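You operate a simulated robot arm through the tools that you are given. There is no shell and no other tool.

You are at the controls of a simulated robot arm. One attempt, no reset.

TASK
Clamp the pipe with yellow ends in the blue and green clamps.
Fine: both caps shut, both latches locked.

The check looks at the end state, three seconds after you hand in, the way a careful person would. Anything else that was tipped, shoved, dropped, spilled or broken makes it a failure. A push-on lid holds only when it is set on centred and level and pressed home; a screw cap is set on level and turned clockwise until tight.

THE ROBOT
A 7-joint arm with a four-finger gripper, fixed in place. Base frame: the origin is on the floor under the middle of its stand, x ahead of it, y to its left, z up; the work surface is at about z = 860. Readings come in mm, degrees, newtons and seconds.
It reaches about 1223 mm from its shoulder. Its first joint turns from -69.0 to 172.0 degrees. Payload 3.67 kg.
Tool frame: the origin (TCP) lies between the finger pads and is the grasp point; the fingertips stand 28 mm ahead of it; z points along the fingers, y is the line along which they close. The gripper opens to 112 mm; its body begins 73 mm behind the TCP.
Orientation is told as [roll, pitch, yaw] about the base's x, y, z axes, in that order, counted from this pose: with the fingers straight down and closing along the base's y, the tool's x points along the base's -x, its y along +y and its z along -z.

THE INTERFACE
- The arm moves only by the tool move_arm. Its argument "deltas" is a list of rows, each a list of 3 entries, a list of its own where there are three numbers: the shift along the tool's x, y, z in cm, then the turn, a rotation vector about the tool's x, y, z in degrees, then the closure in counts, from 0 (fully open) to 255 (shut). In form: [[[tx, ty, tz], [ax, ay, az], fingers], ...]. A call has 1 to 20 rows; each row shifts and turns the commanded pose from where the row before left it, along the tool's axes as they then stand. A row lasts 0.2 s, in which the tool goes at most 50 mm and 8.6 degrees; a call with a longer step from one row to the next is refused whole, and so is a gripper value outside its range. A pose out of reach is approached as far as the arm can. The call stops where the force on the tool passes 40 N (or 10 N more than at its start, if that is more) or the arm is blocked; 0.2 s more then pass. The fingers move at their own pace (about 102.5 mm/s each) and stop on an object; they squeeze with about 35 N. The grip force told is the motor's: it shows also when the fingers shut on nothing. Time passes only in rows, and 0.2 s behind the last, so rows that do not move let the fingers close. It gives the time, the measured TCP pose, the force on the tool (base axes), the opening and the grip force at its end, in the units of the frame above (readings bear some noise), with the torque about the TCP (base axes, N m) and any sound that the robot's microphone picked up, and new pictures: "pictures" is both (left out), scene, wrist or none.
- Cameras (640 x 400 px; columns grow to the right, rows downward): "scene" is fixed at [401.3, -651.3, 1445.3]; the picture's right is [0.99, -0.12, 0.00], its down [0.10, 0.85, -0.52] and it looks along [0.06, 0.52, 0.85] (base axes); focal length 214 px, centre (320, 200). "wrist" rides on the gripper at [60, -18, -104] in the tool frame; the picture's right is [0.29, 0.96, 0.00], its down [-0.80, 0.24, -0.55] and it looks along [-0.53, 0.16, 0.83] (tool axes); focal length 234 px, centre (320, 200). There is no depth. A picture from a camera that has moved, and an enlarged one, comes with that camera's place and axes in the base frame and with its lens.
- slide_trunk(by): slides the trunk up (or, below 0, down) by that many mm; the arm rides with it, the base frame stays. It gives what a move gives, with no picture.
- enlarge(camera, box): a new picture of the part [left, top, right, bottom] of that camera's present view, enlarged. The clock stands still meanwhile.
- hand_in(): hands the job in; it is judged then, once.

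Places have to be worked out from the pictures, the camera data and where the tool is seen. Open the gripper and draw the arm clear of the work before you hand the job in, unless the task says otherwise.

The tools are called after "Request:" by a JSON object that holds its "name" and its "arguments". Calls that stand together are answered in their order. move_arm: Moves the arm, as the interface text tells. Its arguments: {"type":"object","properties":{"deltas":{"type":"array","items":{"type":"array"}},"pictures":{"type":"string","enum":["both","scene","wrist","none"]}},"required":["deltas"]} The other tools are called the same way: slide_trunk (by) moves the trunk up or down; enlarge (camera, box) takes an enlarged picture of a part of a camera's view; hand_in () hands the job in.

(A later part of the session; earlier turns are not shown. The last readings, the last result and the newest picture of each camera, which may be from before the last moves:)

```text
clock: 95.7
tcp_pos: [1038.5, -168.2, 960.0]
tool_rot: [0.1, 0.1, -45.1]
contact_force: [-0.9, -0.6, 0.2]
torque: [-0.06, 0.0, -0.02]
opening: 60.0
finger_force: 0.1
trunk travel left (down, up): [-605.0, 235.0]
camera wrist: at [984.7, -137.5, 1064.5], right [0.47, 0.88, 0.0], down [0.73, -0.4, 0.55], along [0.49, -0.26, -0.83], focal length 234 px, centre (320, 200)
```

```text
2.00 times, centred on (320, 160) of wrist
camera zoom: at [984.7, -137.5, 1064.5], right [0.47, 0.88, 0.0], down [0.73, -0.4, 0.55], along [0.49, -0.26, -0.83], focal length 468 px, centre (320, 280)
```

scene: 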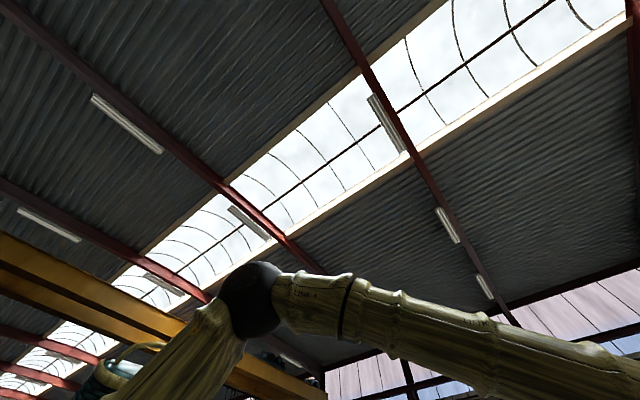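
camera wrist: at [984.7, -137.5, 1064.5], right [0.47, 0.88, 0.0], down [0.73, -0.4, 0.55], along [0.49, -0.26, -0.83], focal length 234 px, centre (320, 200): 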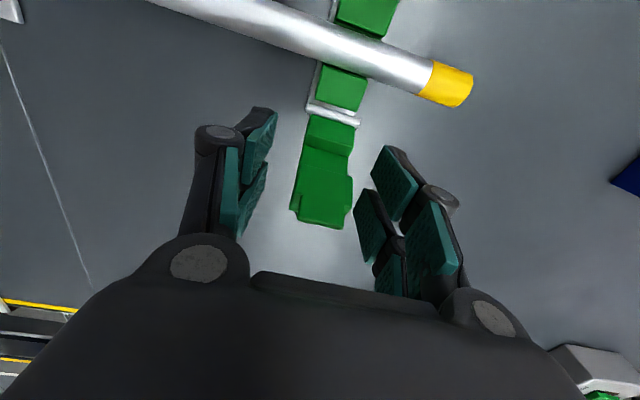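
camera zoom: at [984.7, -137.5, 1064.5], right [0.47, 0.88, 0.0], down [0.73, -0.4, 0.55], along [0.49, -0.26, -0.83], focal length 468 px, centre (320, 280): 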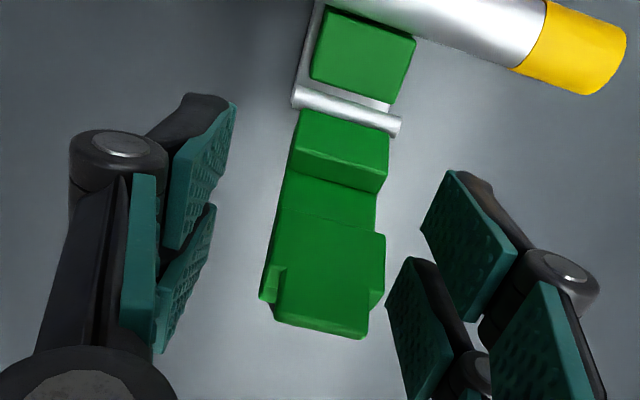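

The pads straddle the cap nicely. I'll close on its sides.

Request:
{"name": "move_arm", "arguments": {"deltas": [[[0, 0, 0], [0, 0, 0], 150], [[0, 0, 0], [0, 0, 0], 175], [[0, 0, 0], [0, 0, 0], 200], [[0, 0, 0], [0, 0, 0], 230], [[0, 0, 0], [0, 0, 0], 230]], "pictures": "wrist"}}

Request:
{"name": "enlarge", "arguments": {"camera": "wrist", "box": [200, 60, 440, 260]}}

```text
clock: 96.9
tcp_pos: [1040.7, -163.7, 961.0]
tool_rot: [0.1, 0.0, -45.0]
contact_force: [20.8, 11.9, 5.1]
torque: [0.31, -0.74, 0.26]
opening: 31.6
finger_force: 44.6
trunk travel left (down, up): [-605.0, 235.0]
camera wrist: at [986.5, -135.1, 1064.3], right [0.47, 0.88, 0.0], down [0.73, -0.4, 0.55], along [0.49, -0.26, -0.83], focal length 234 px, centre (320, 200)
```

wrist: 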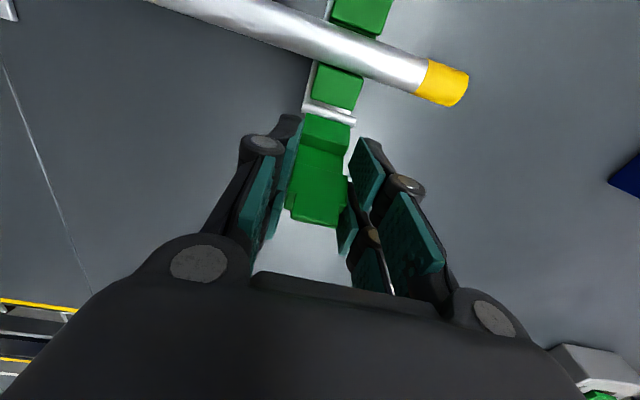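

```text
2.00 times, centred on (320, 160) of wrist
camera zoom: at [986.5, -135.1, 1064.3], right [0.47, 0.88, 0.0], down [0.73, -0.4, 0.55], along [0.49, -0.26, -0.83], focal length 468 px, centre (320, 280)
```

zoom: 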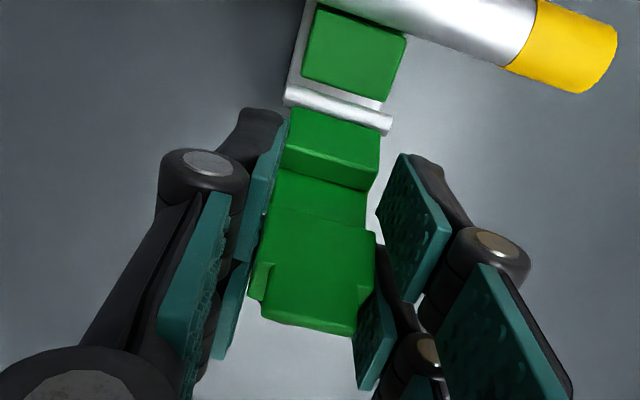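

Gripped at 31.6 mm, with a 23 N side force showing the cap sits a little further in +p. I'll shift by 2 mm to relieve it.

Request:
{"name": "move_arm", "arguments": {"deltas": [[[0, 0.2, 0], [0, 0, 0], 230], [[0, 0, 0], [0, 0, 0], 230]], "pictures": "none"}}

```text
clock: 97.5
tcp_pos: [1041.0, -165.0, 958.7]
tool_rot: [0.0, 0.0, -45.0]
contact_force: [10.9, 8.7, 6.7]
torque: [0.29, -0.1, 0.22]
opening: 31.3
finger_force: 45.1
trunk travel left (down, up): [-605.0, 235.0]
```

Force is down. I'll shift another 2 mm and begin swinging along the hinge's arc.

Request:
{"name": "move_arm", "arguments": {"deltas": [[[0, 0.2, 0], [0, 0, 0], 230], [[0.66, 0, -0.21], [0, 0, 0], 230], [[0.69, 0, -0.15], [0, 0, 0], 230], [[0.7, 0, -0.07], [0, 0, 0], 230], [[0.7, 0, 0], [0, 0, 0], 230]], "pictures": "wrist"}}

Request:
{"name": "enlarge", "arguments": {"camera": "wrist", "box": [200, 60, 440, 260]}}

```text
clock: 98.7
tcp_pos: [1022.0, -145.4, 964.6]
tool_rot: [0.0, 0.2, -45.1]
contact_force: [-2.1, -23.0, 8.6]
torque: [-1.37, -0.09, -0.32]
opening: 31.5
finger_force: 44.8
trunk travel left (down, up): [-605.0, 235.0]
camera wrist: at [968.4, -116.1, 1068.8], right [0.48, 0.88, 0.0], down [0.73, -0.4, 0.55], along [0.49, -0.26, -0.83], focal length 234 px, centre (320, 200)
```

wrist: 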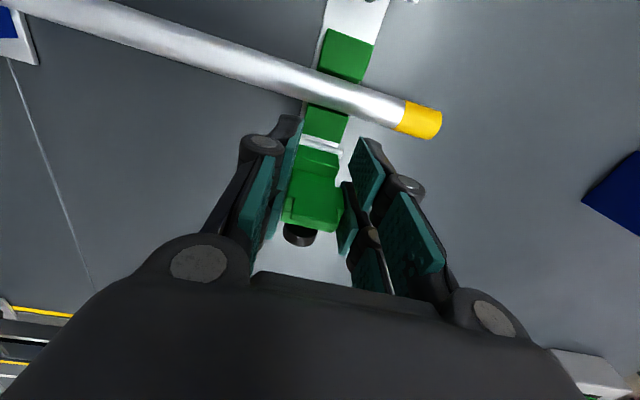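

```text
2.00 times, centred on (320, 160) of wrist
camera zoom: at [968.4, -116.1, 1068.8], right [0.48, 0.88, 0.0], down [0.73, -0.4, 0.55], along [0.49, -0.26, -0.83], focal length 468 px, centre (320, 280)
```

zoom: 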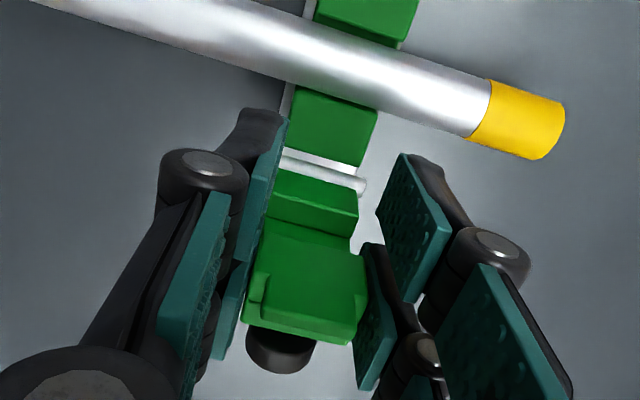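

The cap is following. I'll ease the sideways offset back and continue the arc past vertical.

Request:
{"name": "move_arm", "arguments": {"deltas": [[[0.5, -0.15, 0.03], [0, 0, 0], 230], [[0.69, 0, 0.1], [0, 0, 0], 230], [[0.69, 0, 0.15], [0, 0, 0], 230], [[0.68, 0, 0.22], [0, 0, 0], 230], [[0.64, 0, 0.28], [0, 0, 0], 230]], "pictures": "wrist"}}

Request:
{"name": "enlarge", "arguments": {"camera": "wrist", "box": [200, 60, 440, 260]}}

```text
clock: 99.9
tcp_pos: [999.2, -122.6, 958.2]
tool_rot: [0.1, 0.2, -45.0]
contact_force: [3.6, -11.3, 12.0]
torque: [-1.03, -0.59, -0.23]
opening: 29.8
finger_force: 44.8
trunk travel left (down, up): [-605.0, 235.0]
camera wrist: at [944.5, -92.9, 1062.1], right [0.47, 0.88, 0.0], down [0.73, -0.4, 0.55], along [0.49, -0.26, -0.83], focal length 234 px, centre (320, 200)
```

wrist: 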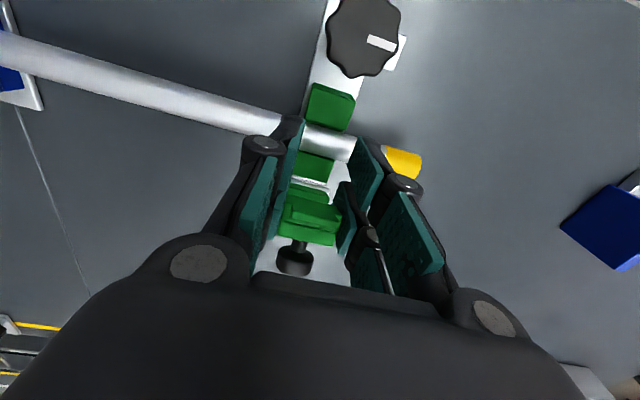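

```text
2.00 times, centred on (320, 160) of wrist
camera zoom: at [944.5, -92.9, 1062.1], right [0.47, 0.88, 0.0], down [0.73, -0.4, 0.55], along [0.49, -0.26, -0.83], focal length 468 px, centre (320, 280)
```

zoom: 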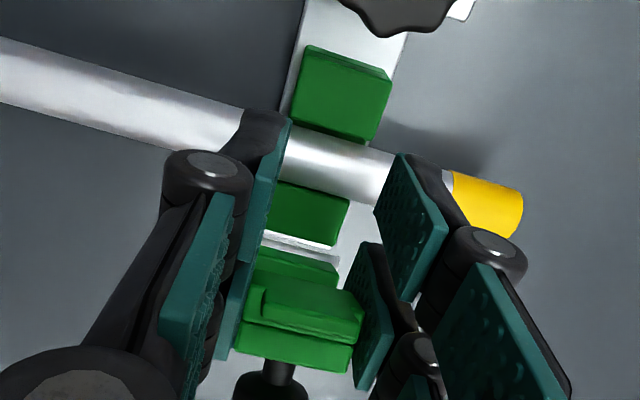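

The cap is a bit past vertical but lagging the pads. I'll follow the arc two more steps, then open to let it fall.

Request:
{"name": "move_arm", "arguments": {"deltas": [[[0.6, 0, 0.35], [0, 0, 0], 230], [[0.6, 0, 0.4], [0, 0, 0], 230], [[0, 0, 0], [0, 0, 0], 230]], "pictures": "wrist"}}

Request:
{"name": "enlarge", "arguments": {"camera": "wrist", "box": [200, 60, 440, 290]}}

```text
clock: 100.7
tcp_pos: [989.7, -113.0, 949.2]
tool_rot: [0.2, 0.1, -45.1]
contact_force: [5.0, -5.6, 17.5]
torque: [-0.85, -0.92, -0.06]
opening: 29.7
finger_force: 45.1
trunk travel left (down, up): [-605.0, 235.0]
camera wrist: at [935.5, -84.0, 1055.1], right [0.47, 0.88, 0.0], down [0.73, -0.4, 0.55], along [0.49, -0.26, -0.83], focal length 234 px, centre (320, 200)
```

wrist: 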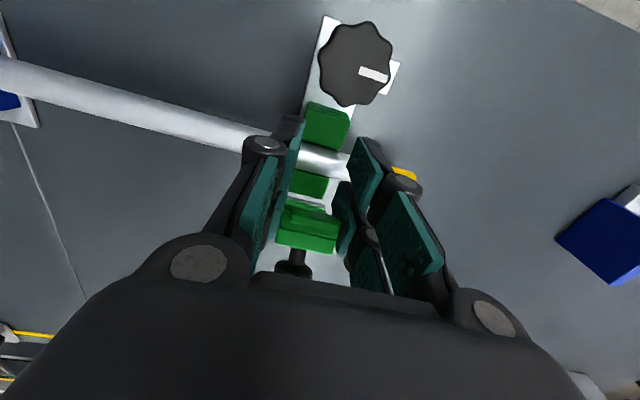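

```text
1.74 times, centred on (320, 175) of wrist
camera zoom: at [935.5, -84.0, 1055.1], right [0.47, 0.88, 0.0], down [0.73, -0.4, 0.55], along [0.49, -0.26, -0.83], focal length 407 px, centre (320, 244)
```

zoom: 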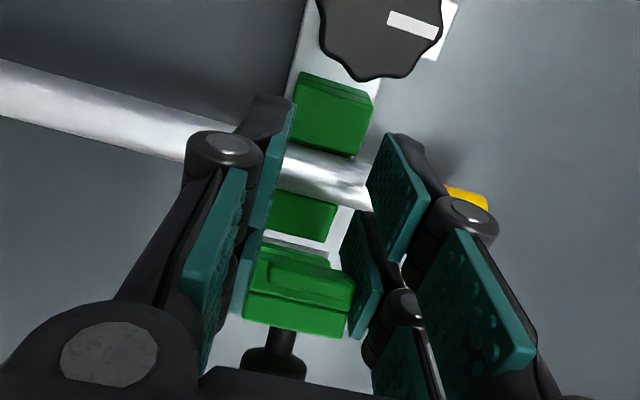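

The cap is about 25° past vertical. I'll open the fingers to let it drop shut.

Request:
{"name": "move_arm", "arguments": {"deltas": [[[0, 0, 0], [0, 0, 0], 200], [[0, 0, 0], [0, 0, 0], 150], [[0, 0, 0], [0, 0, 0], 118], [[0, 0, 0], [0, 0, 0], 118]], "pictures": "wrist"}}

Request:
{"name": "enlarge", "arguments": {"camera": "wrist", "box": [200, 60, 440, 290]}}

```text
clock: 101.7
tcp_pos: [990.6, -113.5, 950.1]
tool_rot: [0.1, 0.1, -45.1]
contact_force: [-0.7, 0.3, 0.2]
torque: [0.01, -0.03, -0.01]
opening: 60.2
finger_force: 0.0
trunk travel left (down, up): [-605.0, 235.0]
camera wrist: at [936.5, -84.6, 1053.4], right [0.47, 0.88, 0.0], down [0.73, -0.4, 0.55], along [0.49, -0.26, -0.83], focal length 234 px, centre (320, 200)
```

wrist: 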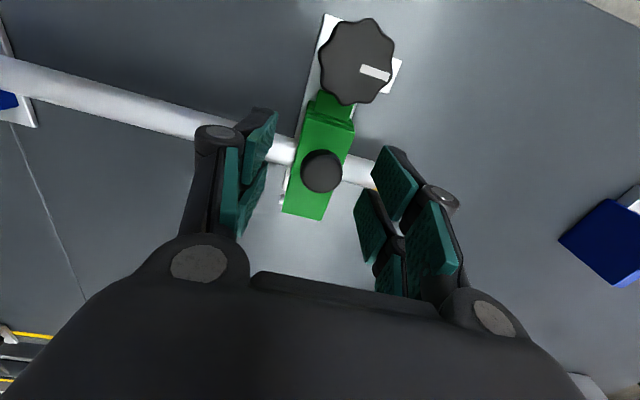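

```text
1.74 times, centred on (320, 175) of wrist
camera zoom: at [936.5, -84.6, 1053.4], right [0.47, 0.88, 0.0], down [0.73, -0.4, 0.55], along [0.49, -0.26, -0.83], focal length 407 px, centre (320, 244)
```

zoom: 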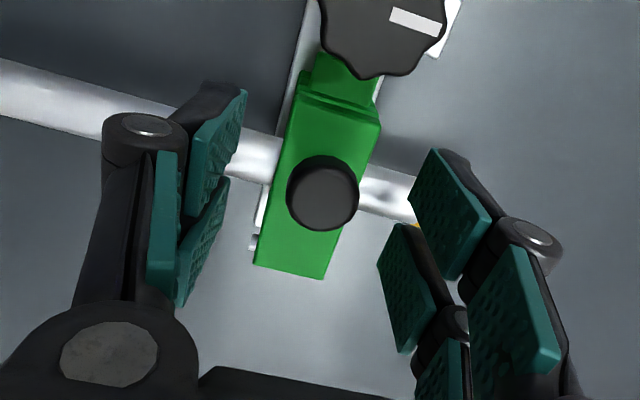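

The green cap fell shut. I'll rise and inspect the closed cap, tongue and knob.

Request:
{"name": "move_arm", "arguments": {"deltas": [[[0, 0, -2], [0, 0, 0], 118], [[1, 0, -3], [0, 0, 0], 118], [[2, 0, -3], [0, 0, 0], 60], [[2, 0, -1], [0, 0, 0], 0], [[0, 0, 0], [0, 0, 0], 0]], "pictures": "wrist"}}

Request:
{"name": "enlarge", "arguments": {"camera": "wrist", "box": [260, 20, 420, 140]}}

```text
clock: 102.9
tcp_pos: [956.0, -79.6, 1039.9]
tool_rot: [0.0, 0.1, -45.2]
contact_force: [0.3, -0.2, 0.0]
torque: [0.04, 0.06, 0.02]
opening: 112.0
finger_force: 0.0
trunk travel left (down, up): [-605.0, 235.0]
camera wrist: at [901.5, -49.7, 1143.4], right [0.47, 0.88, 0.0], down [0.73, -0.4, 0.55], along [0.49, -0.26, -0.83], focal length 234 px, centre (320, 200)
```

wrist: 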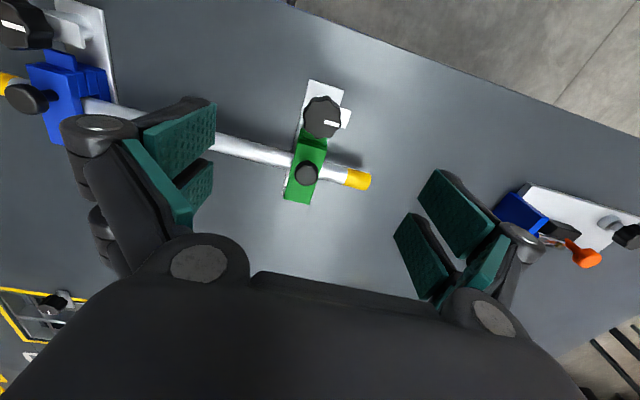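

```text
3.33 times, centred on (340, 80) of wrist
camera zoom: at [901.5, -49.7, 1143.4], right [0.47, 0.88, 0.0], down [0.73, -0.4, 0.55], along [0.49, -0.26, -0.83], focal length 781 px, centre (253, 600)
```

zoom: 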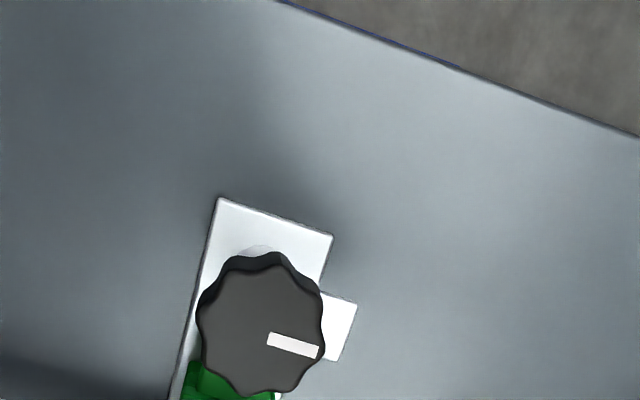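

Request:
{"name": "enlarge", "arguments": {"camera": "wrist", "box": [260, 80, 400, 210]}}

Request:
{"name": "enlarge", "arguments": {"camera": "wrist", "box": [0, 0, 160, 150]}}

```text
3.08 times, centred on (330, 145) of wrist
camera zoom: at [901.5, -49.7, 1143.4], right [0.47, 0.88, 0.0], down [0.73, -0.4, 0.55], along [0.49, -0.26, -0.83], focal length 720 px, centre (289, 369)
```

zoom: 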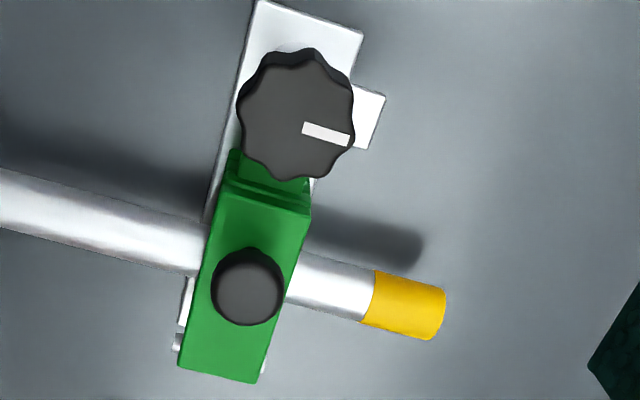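

```text
2.67 times, centred on (80, 75) of wrist
camera zoom: at [901.5, -49.7, 1143.4], right [0.47, 0.88, 0.0], down [0.73, -0.4, 0.55], along [0.49, -0.26, -0.83], focal length 624 px, centre (960, 533)
```

zoom: 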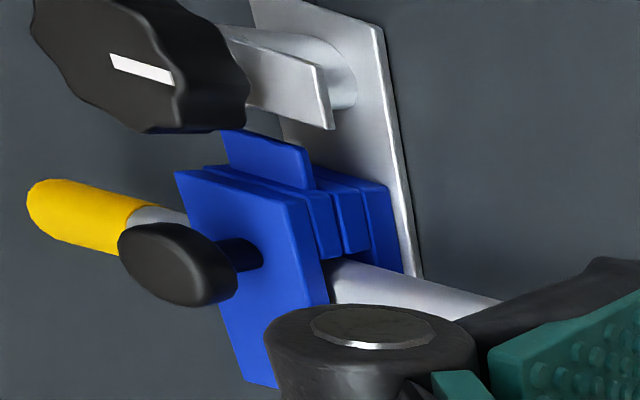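

Both caps are shut. The knobs span z ≈ 907–927, with the latch tab just under them at about 904, and need a 90° clockwise turn. I'll turn the wrist to about -2° above the green knob and check centring.

Request:
{"name": "move_arm", "arguments": {"deltas": [[[0, 0, 0], [0, 0, -7.2], 0], [[0, 0, 0], [0, 0, -7.2], 0], [[0, 0, 0], [0, 0, -7.2], 0], [[0, 0, 0], [0, 0, -7.2], 0], [[0, 0, 0], [0, 0, -7.2], 0], [[0, 0, 0], [0, 0, -7.2], 0], [[0, 0, 0], [0, 0, 0], 0]], "pictures": "wrist"}}

Request:
{"name": "enlarge", "arguments": {"camera": "wrist", "box": [200, 60, 440, 260]}}

```text
clock: 104.5
tcp_pos: [956.0, -79.0, 1038.7]
tool_rot: [0.0, 0.0, -1.9]
contact_force: [0.3, -0.7, -0.6]
torque: [-0.02, -0.02, -0.03]
opening: 112.0
finger_force: 0.0
trunk travel left (down, up): [-605.0, 235.0]
camera wrist: at [896.3, -95.3, 1143.7], right [-0.26, 0.97, 0.0], down [0.8, 0.21, 0.55], along [0.53, 0.14, -0.83], focal length 234 px, centre (320, 200)
```

wrist: 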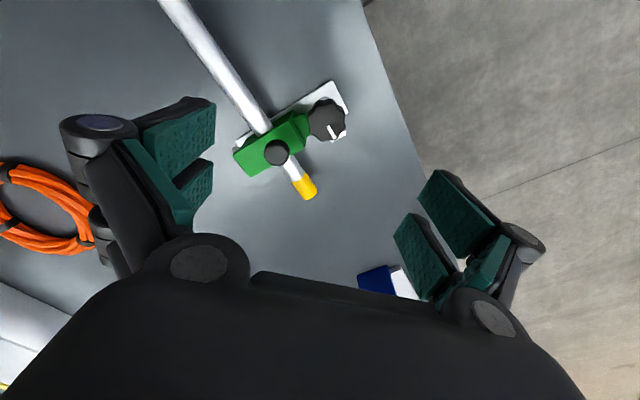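

```text
2.00 times, centred on (320, 160) of wrist
camera zoom: at [896.3, -95.3, 1143.7], right [-0.26, 0.97, 0.0], down [0.8, 0.21, 0.55], along [0.53, 0.14, -0.83], focal length 468 px, centre (320, 280)
```

zoom: 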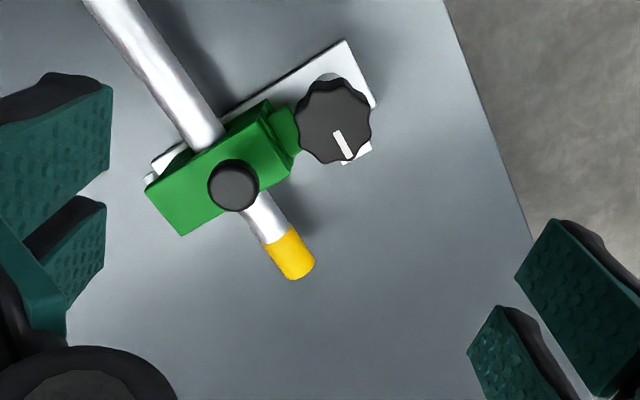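

The knob is at (950.1, -74.9) and the handle head at q ≈ 777. I'll centre on the knob, set the opening to 46 mm, and come down to just above it.

Request:
{"name": "move_arm", "arguments": {"deltas": [[[0.63, 0.42, 0], [0, 0, 3], 150], [[0, 0, 3], [0, 0, 0], 150], [[0, 0, 3], [0, 0, 0], 150], [[0, 0, 1.2], [0, 0, 0], 150], [[0, 0, 0], [0, 0, 0], 150]], "pictures": "wrist"}}

Request:
{"name": "enlarge", "arguments": {"camera": "wrist", "box": [200, 90, 440, 290]}}

```text
clock: 105.7
tcp_pos: [949.5, -73.2, 966.2]
tool_rot: [0.1, 0.0, -4.9]
contact_force: [-0.4, 0.9, -0.1]
torque: [-0.02, -0.02, -0.02]
opening: 46.1
finger_force: 0.1
trunk travel left (down, up): [-605.0, 235.0]
camera wrist: at [889.3, -87.7, 1071.2], right [-0.21, 0.98, 0.0], down [0.81, 0.17, 0.55], along [0.54, 0.12, -0.83], focal length 234 px, centre (320, 200)
```

wrist: 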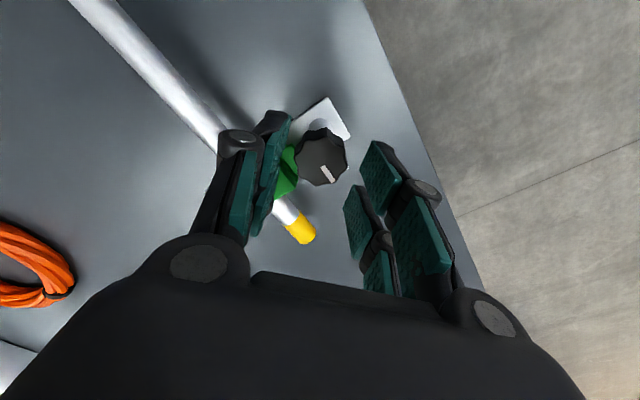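

```text
2.00 times, centred on (320, 190) of wrist
camera zoom: at [889.3, -87.7, 1071.2], right [-0.21, 0.98, 0.0], down [0.81, 0.17, 0.55], along [0.54, 0.12, -0.83], focal length 468 px, centre (320, 220)
```

zoom: 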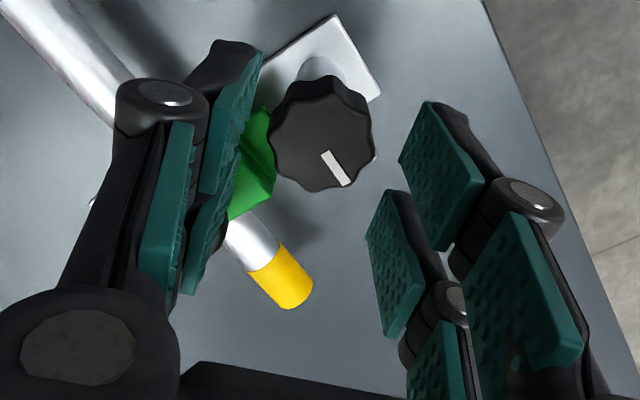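

The knob is about 2 mm off in the finger direction. I'll correct, descend to TCP z ≈ 938 (tips just above the tab), and close on the knob.

Request:
{"name": "move_arm", "arguments": {"deltas": [[[-0.1, 0.18, 1.5], [0, 0, 0], 150], [[0, 0, 1.3], [0, 0, 0], 150], [[0, 0, 0], [0, 0, 0], 150]], "pictures": "none"}}

Request:
{"name": "move_arm", "arguments": {"deltas": [[[0, 0, 0], [0, 0, 0], 165], [[0, 0, 0], [0, 0, 0], 180], [[0, 0, 0], [0, 0, 0], 210], [[0, 0, 0], [0, 0, 0], 235], [[0, 0, 0], [0, 0, 0], 235]], "pictures": "wrist"}}

Request:
{"name": "enlarge", "arguments": {"camera": "wrist", "box": [200, 90, 440, 290]}}

```text
clock: 106.5
tcp_pos: [950.6, -71.6, 939.2]
tool_rot: [0.0, 0.1, -4.8]
contact_force: [0.6, -0.4, -0.3]
torque: [0.01, -0.03, -0.01]
opening: 46.0
finger_force: 0.0
trunk travel left (down, up): [-605.0, 235.0]
```

```text
clock: 107.7
tcp_pos: [950.8, -74.8, 940.2]
tool_rot: [0.2, 0.0, -4.9]
contact_force: [-0.1, -7.4, 2.9]
torque: [-0.46, 0.29, -0.07]
opening: 33.6
finger_force: 44.8
trunk travel left (down, up): [-605.0, 235.0]
camera wrist: at [890.4, -87.0, 1044.0], right [-0.21, 0.98, 0.0], down [0.81, 0.17, 0.55], along [0.54, 0.12, -0.83], focal length 234 px, centre (320, 200)
```

wrist: 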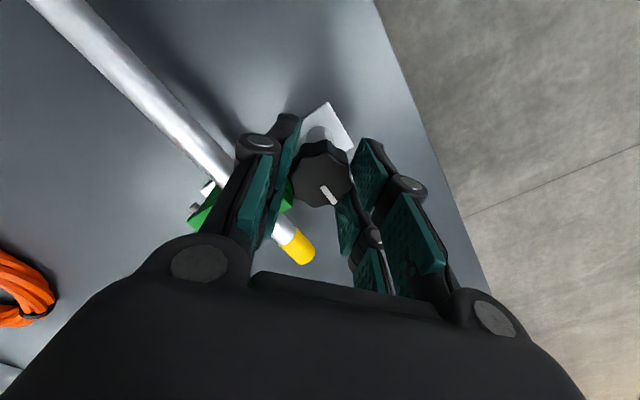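

```text
2.00 times, centred on (320, 190) of wrist
camera zoom: at [890.4, -87.0, 1044.0], right [-0.21, 0.98, 0.0], down [0.81, 0.17, 0.55], along [0.54, 0.12, -0.83], focal length 468 px, centre (320, 220)
```

zoom: 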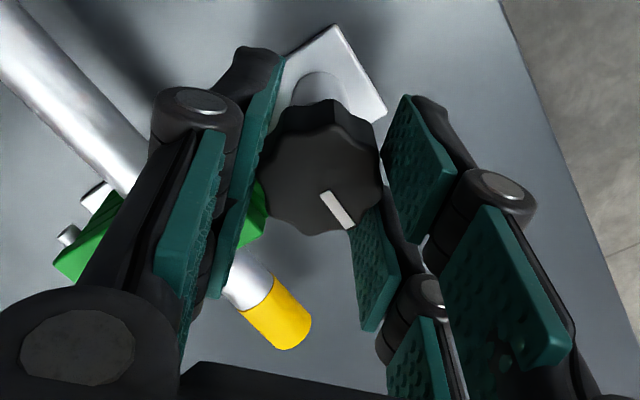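

The knob is gripped (33.6 mm). I'll turn clockwise 45° in small steps, watching the torque.

Request:
{"name": "move_arm", "arguments": {"deltas": [[[0, -0.05, 0], [0, 0, 0], 245], [[0, -0.03, 0], [0, 0, 5], 245], [[0, -0.03, 0], [0, 0, 5], 245], [[0, -0.03, 0], [0, 0, 5], 245], [[0, 0, 0], [0, 0, 0], 245]], "pictures": "wrist"}}

Request:
{"name": "enlarge", "arguments": {"camera": "wrist", "box": [200, 90, 440, 290]}}

```text
clock: 108.9
tcp_pos: [951.0, -73.9, 939.6]
tool_rot: [0.1, 0.1, -19.9]
contact_force: [3.2, -6.4, 2.1]
torque: [-0.18, -0.57, -0.04]
opening: 33.8
finger_force: 45.1
trunk travel left (down, up): [-605.0, 235.0]
camera wrist: at [889.0, -70.9, 1044.0], right [0.06, 1.0, 0.0], down [0.83, -0.05, 0.55], along [0.55, -0.03, -0.83], focal length 234 px, centre (320, 200)
```

wrist: 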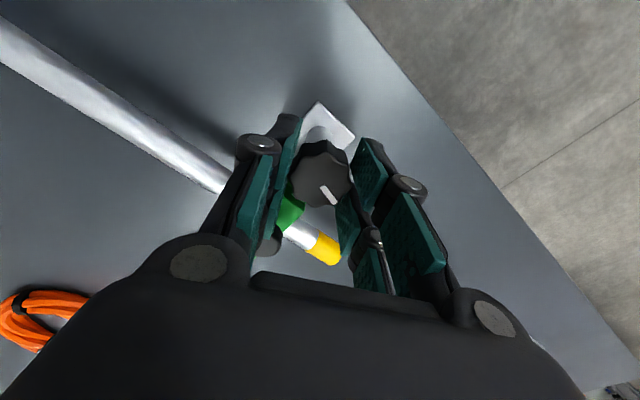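

```text
2.00 times, centred on (320, 190) of wrist
camera zoom: at [889.0, -70.9, 1044.0], right [0.06, 1.0, 0.0], down [0.83, -0.05, 0.55], along [0.55, -0.03, -0.83], focal length 468 px, centre (320, 220)
```

zoom: 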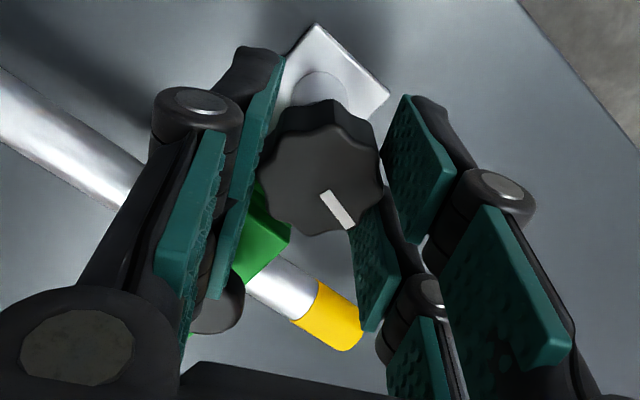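

The knob turns with the gripper with no resistance. I'll continue another 30°.

Request:
{"name": "move_arm", "arguments": {"deltas": [[[0, -0.03, 0], [0, 0, 5], 245], [[0, -0.03, 0], [0, 0, 5], 245], [[0, -0.03, 0], [0, 0, 5], 245], [[0, -0.03, 0], [0, 0, 5], 245], [[0, -0.03, 0], [0, 0, 5], 245], [[0, -0.03, 0], [0, 0, 5], 245], [[0, 0, 0], [0, 0, 0], 245]], "pictures": "wrist"}}

Request:
{"name": "enlarge", "arguments": {"camera": "wrist", "box": [200, 90, 440, 290]}}

```text
clock: 110.5
tcp_pos: [950.1, -74.5, 939.6]
tool_rot: [0.1, 0.1, -50.0]
contact_force: [19.7, 7.2, 10.0]
torque: [0.23, -0.74, 0.0]
opening: 33.6
finger_force: 44.7
trunk travel left (down, up): [-605.0, 235.0]
camera wrist: at [898.8, -40.0, 1044.0], right [0.55, 0.84, 0.0], down [0.7, -0.46, 0.55], along [0.46, -0.3, -0.83], focal length 234 px, centre (320, 200)
```

wrist: 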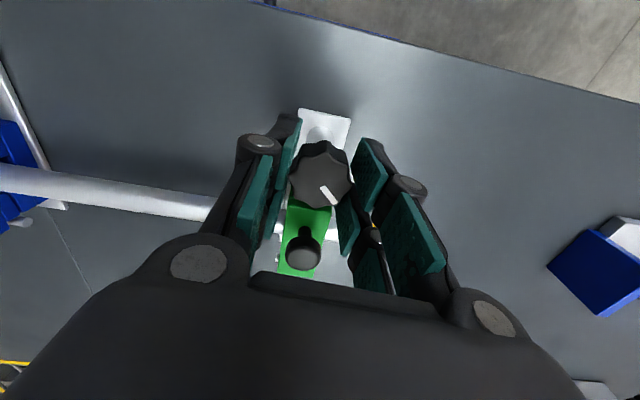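

```text
2.00 times, centred on (320, 190) of wrist
camera zoom: at [898.8, -40.0, 1044.0], right [0.55, 0.84, 0.0], down [0.7, -0.46, 0.55], along [0.46, -0.3, -0.83], focal length 468 px, centre (320, 220)
```

zoom: 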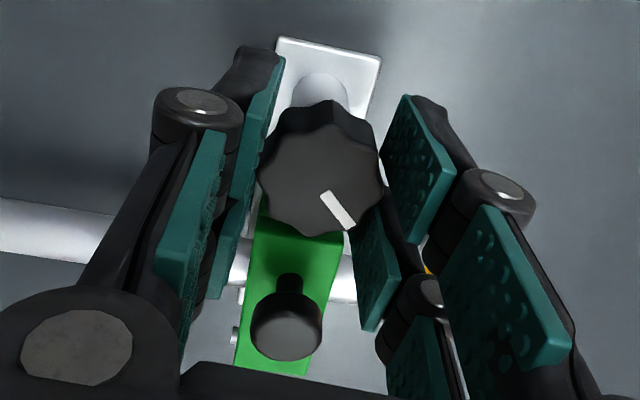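

The knob has turned 45°. I'll open, swing the wrist back 45° with the fingers clear of the knob, and regrip.

Request:
{"name": "move_arm", "arguments": {"deltas": [[[0, 0, 0], [0, 0, 0], 200], [[0, 0, 0], [0, 0, 0], 150], [[0.1, 0.1, 0], [0, 0, 0], 150], [[0, 0, 0], [0, 0, 0], 150]], "pictures": "wrist"}}

Request:
{"name": "enlarge", "arguments": {"camera": "wrist", "box": [200, 90, 440, 290]}}

```text
clock: 111.5
tcp_pos: [948.9, -73.7, 938.4]
tool_rot: [0.0, 0.2, -49.9]
contact_force: [-0.2, -0.8, -0.4]
torque: [-0.01, -0.03, 0.0]
opening: 46.2
finger_force: 0.0
trunk travel left (down, up): [-605.0, 235.0]
camera wrist: at [897.8, -40.6, 1043.3], right [0.55, 0.84, 0.0], down [0.7, -0.46, 0.55], along [0.46, -0.3, -0.83], focal length 234 px, centre (320, 200)
```

wrist: 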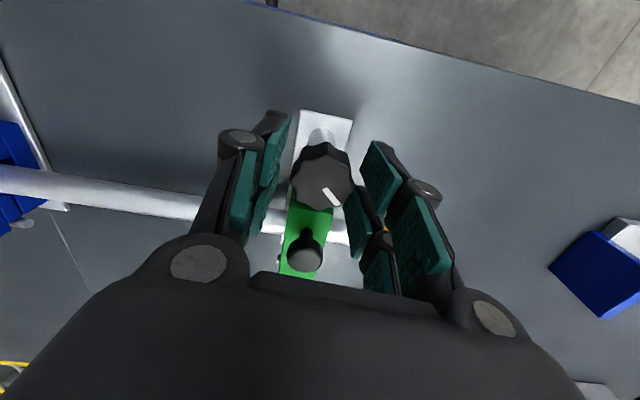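

```text
2.00 times, centred on (320, 190) of wrist
camera zoom: at [897.8, -40.6, 1043.3], right [0.55, 0.84, 0.0], down [0.7, -0.46, 0.55], along [0.46, -0.3, -0.83], focal length 468 px, centre (320, 220)
```

zoom: 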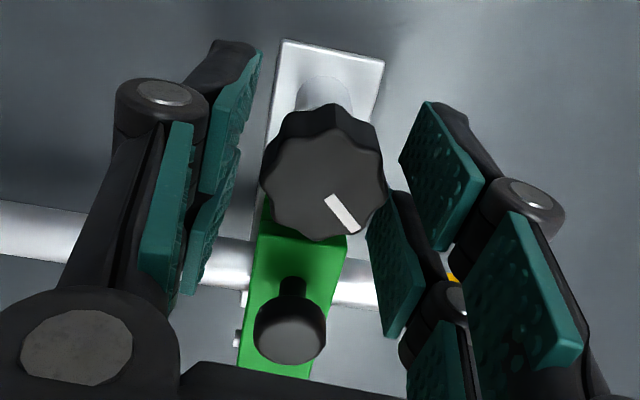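

The knob stays put at 45°. I'll swing back to -5°.

Request:
{"name": "move_arm", "arguments": {"deltas": [[[0, 0.05, 0], [0, 0, -7.5], 150], [[0, 0, 0], [0, 0, -7.5], 150], [[0, 0, 0], [0, 0, -7.5], 150], [[0, 0, 0], [0, 0, -7.5], 150], [[0, 0, 0], [0, 0, -7.5], 150], [[0, 0, 0], [0, 0, -7.5], 150], [[0, 0, 0], [0, 0, 0], 150]], "pictures": "wrist"}}

Request:
{"name": "enlarge", "arguments": {"camera": "wrist", "box": [200, 90, 440, 290]}}

```text
clock: 113.1
tcp_pos: [949.1, -72.7, 940.0]
tool_rot: [0.1, 0.0, -4.8]
contact_force: [0.2, -0.2, 0.5]
torque: [0.01, -0.02, -0.01]
opening: 46.2
finger_force: 0.0
trunk travel left (down, up): [-605.0, 235.0]
camera wrist: at [889.8, -86.9, 1043.6], right [-0.21, 0.98, 0.0], down [0.81, 0.17, 0.55], along [0.54, 0.12, -0.83], focal length 234 px, centre (320, 200)
```

wrist: 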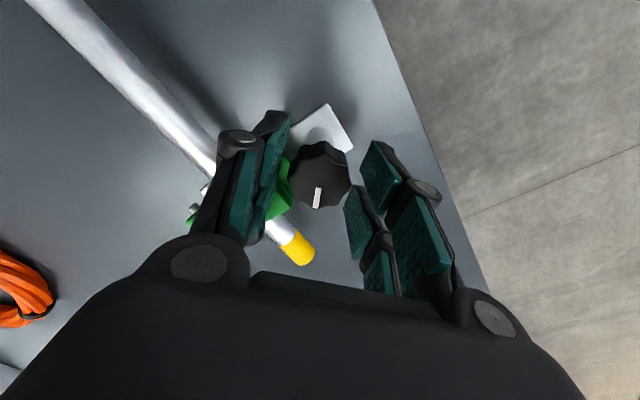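

```text
2.00 times, centred on (320, 190) of wrist
camera zoom: at [889.8, -86.9, 1043.6], right [-0.21, 0.98, 0.0], down [0.81, 0.17, 0.55], along [0.54, 0.12, -0.83], focal length 468 px, centre (320, 220)
```

zoom: 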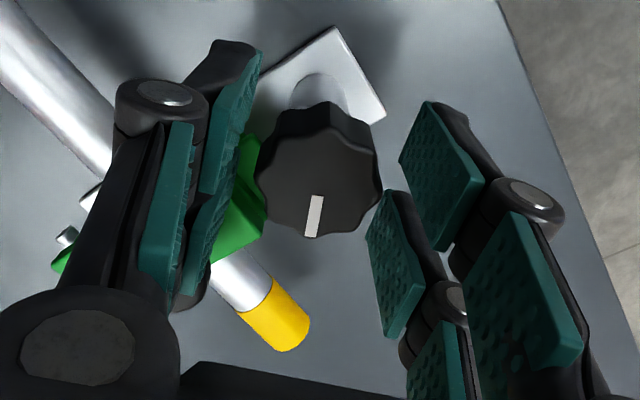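

Centred again. I'll regrip and turn another 30°, then check.

Request:
{"name": "move_arm", "arguments": {"deltas": [[[0.1, 0, 0], [0, 0, 0], 165], [[0, 0, 0], [0, 0, 0], 185], [[0, 0, 0], [0, 0, 0], 215], [[0, 0, 0], [0, 0, 0], 245], [[0, 0, 0], [0, 0, 0], 245], [[0, 0, 0], [0, 0, 5], 245], [[0, 0, 0], [0, 0, 5], 245], [[0, 0, 0], [0, 0, 5], 245], [[0, 0, 0], [0, 0, 5], 245], [[0, 0, 0], [0, 0, 5], 245], [[0, 0, 0], [0, 0, 5], 245], [[0, 0, 0], [0, 0, 0], 245]], "pictures": "wrist"}}

Request:
{"name": "enlarge", "arguments": {"camera": "wrist", "box": [200, 90, 440, 290]}}

```text
clock: 115.7
tcp_pos: [948.9, -73.1, 938.8]
tool_rot: [0.0, -0.1, -34.8]
contact_force: [9.3, 0.4, 8.5]
torque: [-0.1, -0.41, 0.03]
opening: 33.5
finger_force: 44.2
trunk travel left (down, up): [-605.0, 235.0]
camera wrist: at [891.0, -54.1, 1044.0], right [0.31, 0.95, 0.0], down [0.79, -0.26, 0.55], along [0.53, -0.17, -0.83], focal length 234 px, centre (320, 200)
```

wrist: 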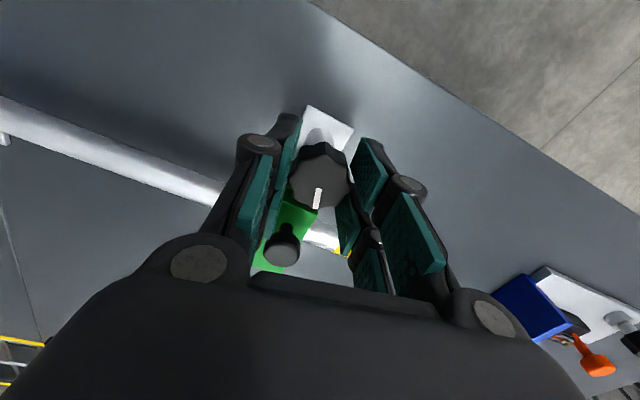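

```text
2.00 times, centred on (320, 190) of wrist
camera zoom: at [891.0, -54.1, 1044.0], right [0.31, 0.95, 0.0], down [0.79, -0.26, 0.55], along [0.53, -0.17, -0.83], focal length 468 px, centre (320, 220)
```

zoom: 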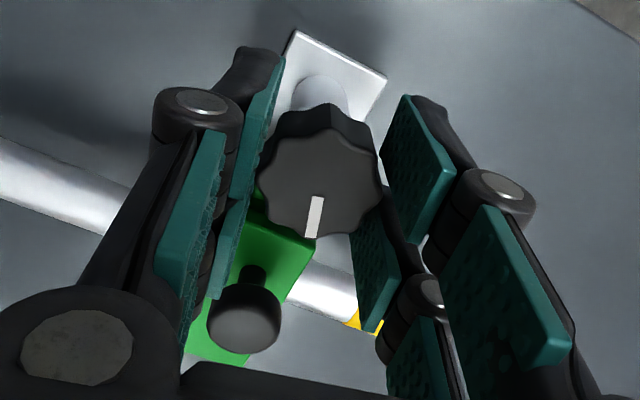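

Turned 75° so far with no resistance. Another 15°.

Request:
{"name": "move_arm", "arguments": {"deltas": [[[0, 0, 0], [0, 0, 5], 245], [[0, 0, 0], [0, 0, 5], 245], [[0, 0, 0], [0, 0, 5], 245], [[0, 0, 0], [0, 0, 0], 245]], "pictures": "wrist"}}

Request:
{"name": "enlarge", "arguments": {"camera": "wrist", "box": [200, 90, 440, 290]}}

```text
clock: 116.7
tcp_pos: [949.5, -73.5, 940.3]
tool_rot: [0.1, 0.2, -49.9]
contact_force: [14.1, 1.9, 12.0]
torque: [0.01, -0.44, -0.02]
opening: 33.6
finger_force: 45.1
trunk travel left (down, up): [-605.0, 235.0]
camera wrist: at [898.2, -39.3, 1044.0], right [0.55, 0.84, 0.0], down [0.7, -0.46, 0.55], along [0.46, -0.3, -0.83], focal length 234 px, centre (320, 200)
```

wrist: 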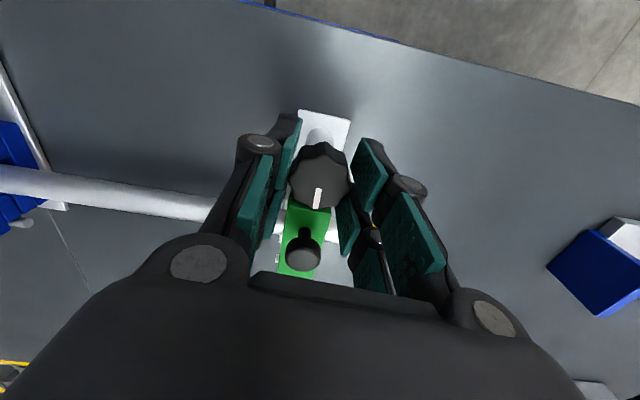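

```text
2.00 times, centred on (320, 190) of wrist
camera zoom: at [898.2, -39.3, 1044.0], right [0.55, 0.84, 0.0], down [0.7, -0.46, 0.55], along [0.46, -0.3, -0.83], focal length 468 px, centre (320, 220)
```

zoom: 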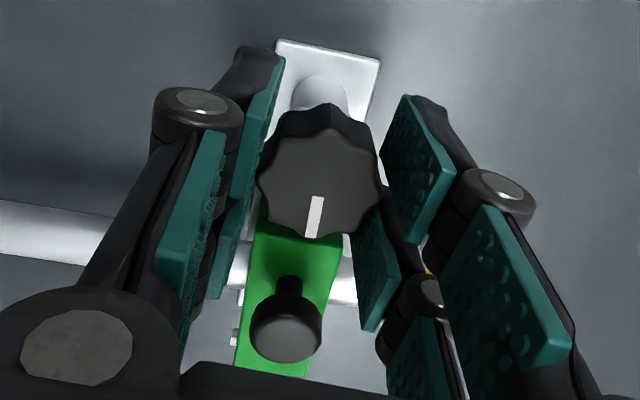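

The index now lines up with the clamp axis (90°). I'll try a few degrees more to feel for an end stop.

Request:
{"name": "move_arm", "arguments": {"deltas": [[[0, 0, 0], [0, 0, 3], 245], [[0, 0, 0], [0, 0, 3], 245], [[0, 0, 0], [0, 0, 0], 245]], "pictures": "wrist"}}

Request:
{"name": "enlarge", "arguments": {"camera": "wrist", "box": [250, 130, 390, 270]}}

```text
clock: 117.5
tcp_pos: [949.4, -73.3, 938.2]
tool_rot: [0.0, 0.1, -55.9]
contact_force: [23.2, 1.8, 13.2]
torque: [-0.21, -1.0, 0.84]
opening: 33.7
finger_force: 45.1
trunk travel left (down, up): [-605.0, 235.0]
camera wrist: at [902.3, -34.3, 1043.8], right [0.63, 0.78, 0.0], down [0.65, -0.53, 0.55], along [0.43, -0.35, -0.83], focal length 234 px, centre (320, 200)
```

wrist: 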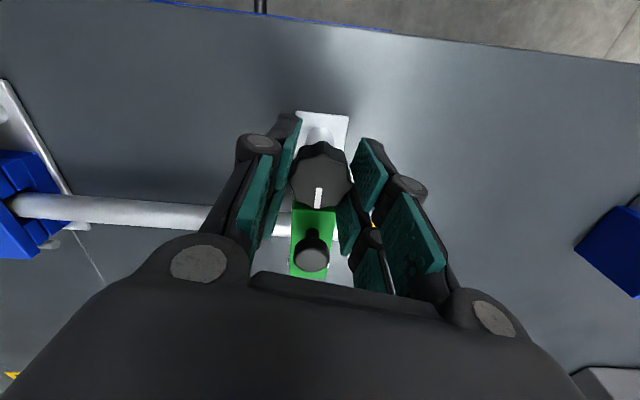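

```text
2.86 times, centred on (320, 200) of wrist
camera zoom: at [902.3, -34.3, 1043.8], right [0.63, 0.78, 0.0], down [0.65, -0.53, 0.55], along [0.43, -0.35, -0.83], focal length 669 px, centre (320, 200)
```

zoom: 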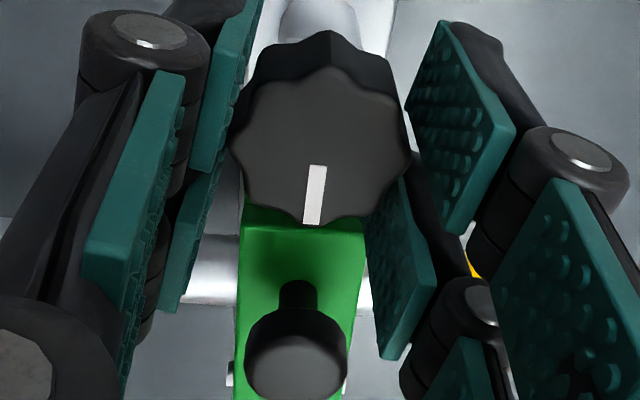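

A torque of 0.84 Nm shows the end stop is reached, so the green latch is fully home. I'll release and rise.

Request:
{"name": "move_arm", "arguments": {"deltas": [[[0, 0, 0], [0, 0, -2], 245], [[0, 0, 0], [0, 0, 0], 200], [[0, 0, 0], [0, 0, 0], 150], [[0, 0, -2], [0, 0, 0], 150], [[0, 0, -3.5], [0, 0, 0], 150], [[0, 0, -4], [0, 0, 0], 100], [[2, 0, -2], [0, 0, 0], 0], [[2, 0, 0], [0, 0, 0], 0], [[0, 0, 0], [0, 0, 0], 0]], "pictures": "wrist"}}

Request:
{"name": "enlarge", "arguments": {"camera": "wrist", "box": [240, 80, 400, 220]}}

```text
clock: 119.5
tcp_pos: [925.4, -41.2, 1054.8]
tool_rot: [0.1, 0.1, -54.0]
contact_force: [0.3, -0.5, -0.9]
torque: [0.03, -0.02, 0.02]
opening: 112.1
finger_force: 0.0
trunk travel left (down, up): [-605.0, 235.0]
camera wrist: at [876.6, -4.0, 1158.9], right [0.6, 0.8, 0.0], down [0.66, -0.5, 0.55], along [0.44, -0.33, -0.83], focal length 234 px, centre (320, 200)
```

wrist: 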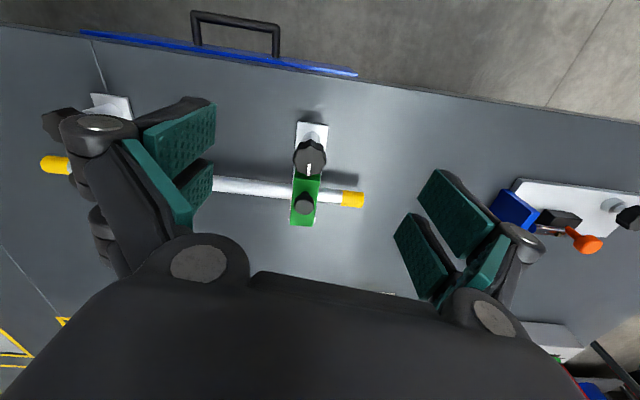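

```text
2.86 times, centred on (320, 150) of wrist
camera zoom: at [876.6, -4.0, 1158.9], right [0.6, 0.8, 0.0], down [0.66, -0.5, 0.55], along [0.44, -0.33, -0.83], focal length 669 px, centre (320, 343)
```

zoom: 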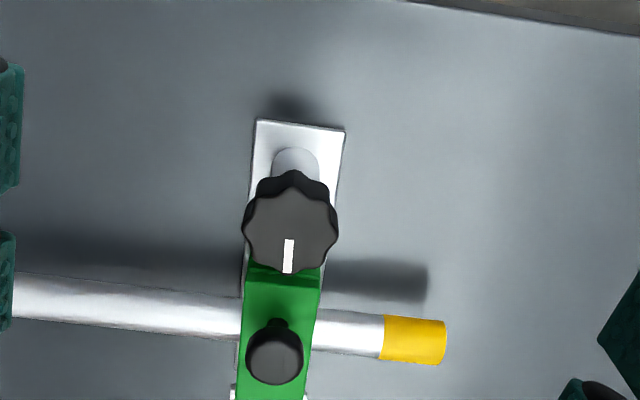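

The green latch is turned home with its tab over the tongue. Now I'll move to the blue knob near (781, -243) and turn the wrist to about -5°.

Request:
{"name": "move_arm", "arguments": {"deltas": [[[-1.31, -3.92, 0], [0, 0, 0], 0], [[-1.31, -3.92, 0], [0, 0, 0], 0], [[-1.31, -3.92, 0], [0, 0, 0], 0], [[-1.31, -3.92, 0], [0, 0, 0], 0], [[-1.31, -3.92, 0], [0, 0, 0], 0], [[-1.31, -3.92, 0], [0, 0, 0], 0], [[0, 0, 0], [0, 0, -7], 0], [[0, 0, 0], [0, 0, -7], 0], [[0, 0, 0], [0, 0, -7], 0], [[0, 0, 0], [0, 0, -7], 0], [[0, 0, 0], [0, 0, -7], 0], [[0, 0, 0], [0, 0, -7], 0], [[0, 0, 0], [0, 0, -7], 0], [[0, 0, 0], [0, 0, 0], 0]], "pictures": "wrist"}}

Request:
{"name": "enlarge", "arguments": {"camera": "wrist", "box": [200, 60, 440, 260]}}

```text
clock: 122.5
tcp_pos: [781.9, -243.7, 1053.4]
tool_rot: [0.1, 0.0, -4.8]
contact_force: [0.0, -0.4, -0.2]
torque: [0.02, 0.0, -0.02]
opening: 112.1
finger_force: 0.1
trunk travel left (down, up): [-605.0, 235.0]
camera wrist: at [721.4, -256.9, 1158.4], right [-0.21, 0.98, 0.0], down [0.81, 0.17, 0.55], along [0.54, 0.12, -0.83], focal length 234 px, centre (320, 200)
```

wrist: 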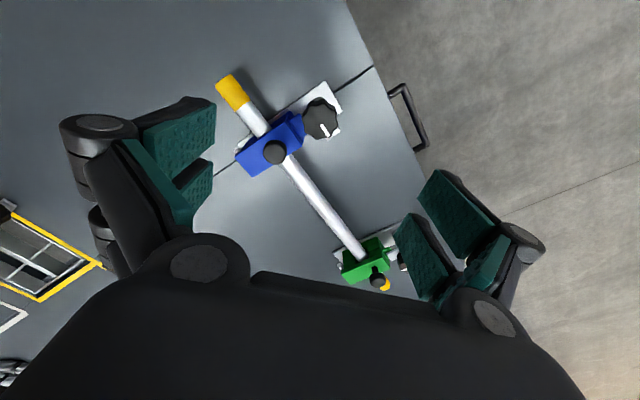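

```text
2.00 times, centred on (320, 160) of wrist
camera zoom: at [721.4, -256.9, 1158.4], right [-0.21, 0.98, 0.0], down [0.81, 0.17, 0.55], along [0.54, 0.12, -0.83], focal length 468 px, centre (320, 280)
```

zoom: 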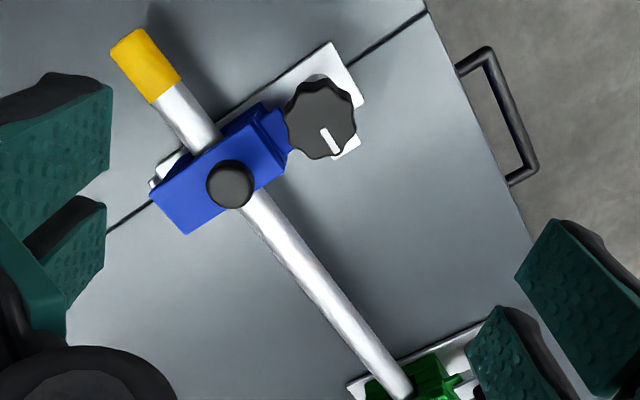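

The knob is within 2–3 mm of the tool axis. I'll correct, set the opening to 46 mm, and descend to z ≈ 962 first.

Request:
{"name": "move_arm", "arguments": {"deltas": [[[0.2, -0.07, 0], [0, 0, 0], 150], [[0, 0, 3], [0, 0, 0], 150], [[0, 0, 3], [0, 0, 0], 150], [[0, 0, 3], [0, 0, 0], 150], [[0, 0, 0], [0, 0, 0], 150]], "pictures": "wrist"}}

Request:
{"name": "enlarge", "arguments": {"camera": "wrist", "box": [200, 90, 440, 290]}}

```text
clock: 123.7
tcp_pos: [779.5, -244.5, 963.8]
tool_rot: [0.1, 0.0, -4.9]
contact_force: [-0.4, 0.7, 1.1]
torque: [0.01, -0.03, 0.03]
opening: 46.1
finger_force: 0.0
trunk travel left (down, up): [-605.0, 235.0]
camera wrist: at [718.6, -257.3, 1068.8], right [-0.21, 0.98, 0.0], down [0.81, 0.17, 0.55], along [0.54, 0.12, -0.83], focal length 234 px, centre (320, 200)
```

wrist: 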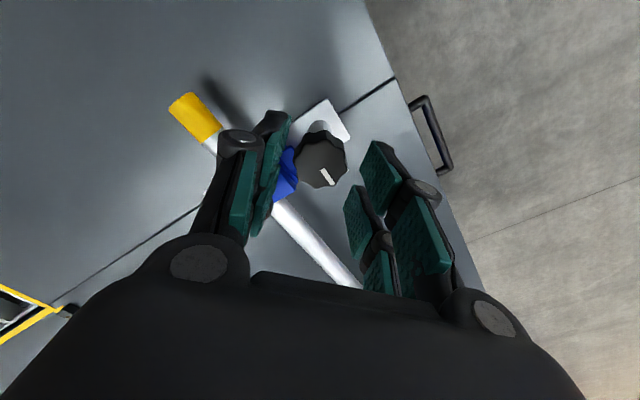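

```text
2.00 times, centred on (320, 190) of wrist
camera zoom: at [718.6, -257.3, 1068.8], right [-0.21, 0.98, 0.0], down [0.81, 0.17, 0.55], along [0.54, 0.12, -0.83], focal length 468 px, centre (320, 220)
```

zoom: 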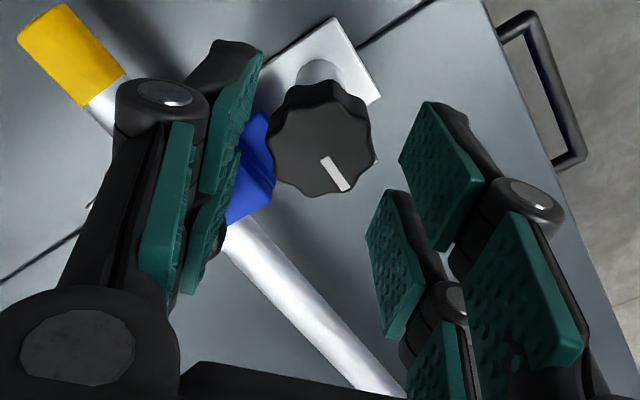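

Centred within about 1 mm. I'll descend to z ≈ 938, grip, and turn 45° clockwise.

Request:
{"name": "move_arm", "arguments": {"deltas": [[[-0.05, 0.1, 1.5], [0, 0, 0], 150], [[0, 0, 1.1], [0, 0, 0], 150], [[0, 0, 0], [0, 0, 0], 150], [[0, 0, 0], [0, 0, 0], 165], [[0, 0, 0], [0, 0, 0], 185], [[0, 0, 0], [0, 0, 0], 215], [[0, 0, 0], [0, 0, 0], 245], [[0, 0, 0], [0, 0, 0], 245]], "pictures": "wrist"}}

```text
clock: 125.5
tcp_pos: [778.4, -243.1, 939.1]
tool_rot: [0.1, -0.2, -4.9]
contact_force: [6.5, -3.3, 19.8]
torque: [-0.36, -0.22, -0.07]
opening: 33.9
finger_force: 45.1
trunk travel left (down, up): [-605.0, 235.0]
camera wrist: at [719.4, -256.6, 1043.3], right [-0.21, 0.98, 0.0], down [0.81, 0.17, 0.56], along [0.54, 0.12, -0.83], focal length 234 px, centre (320, 200)
```

wrist: 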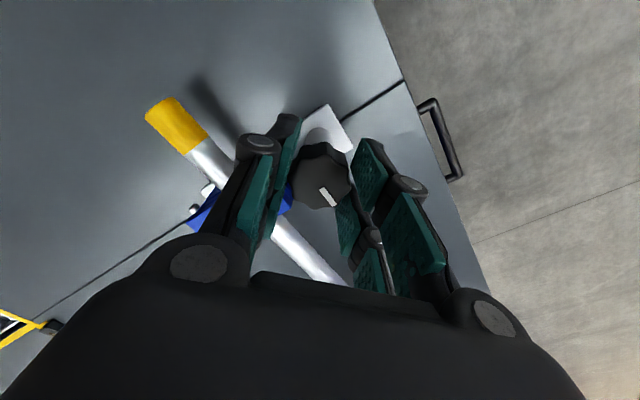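

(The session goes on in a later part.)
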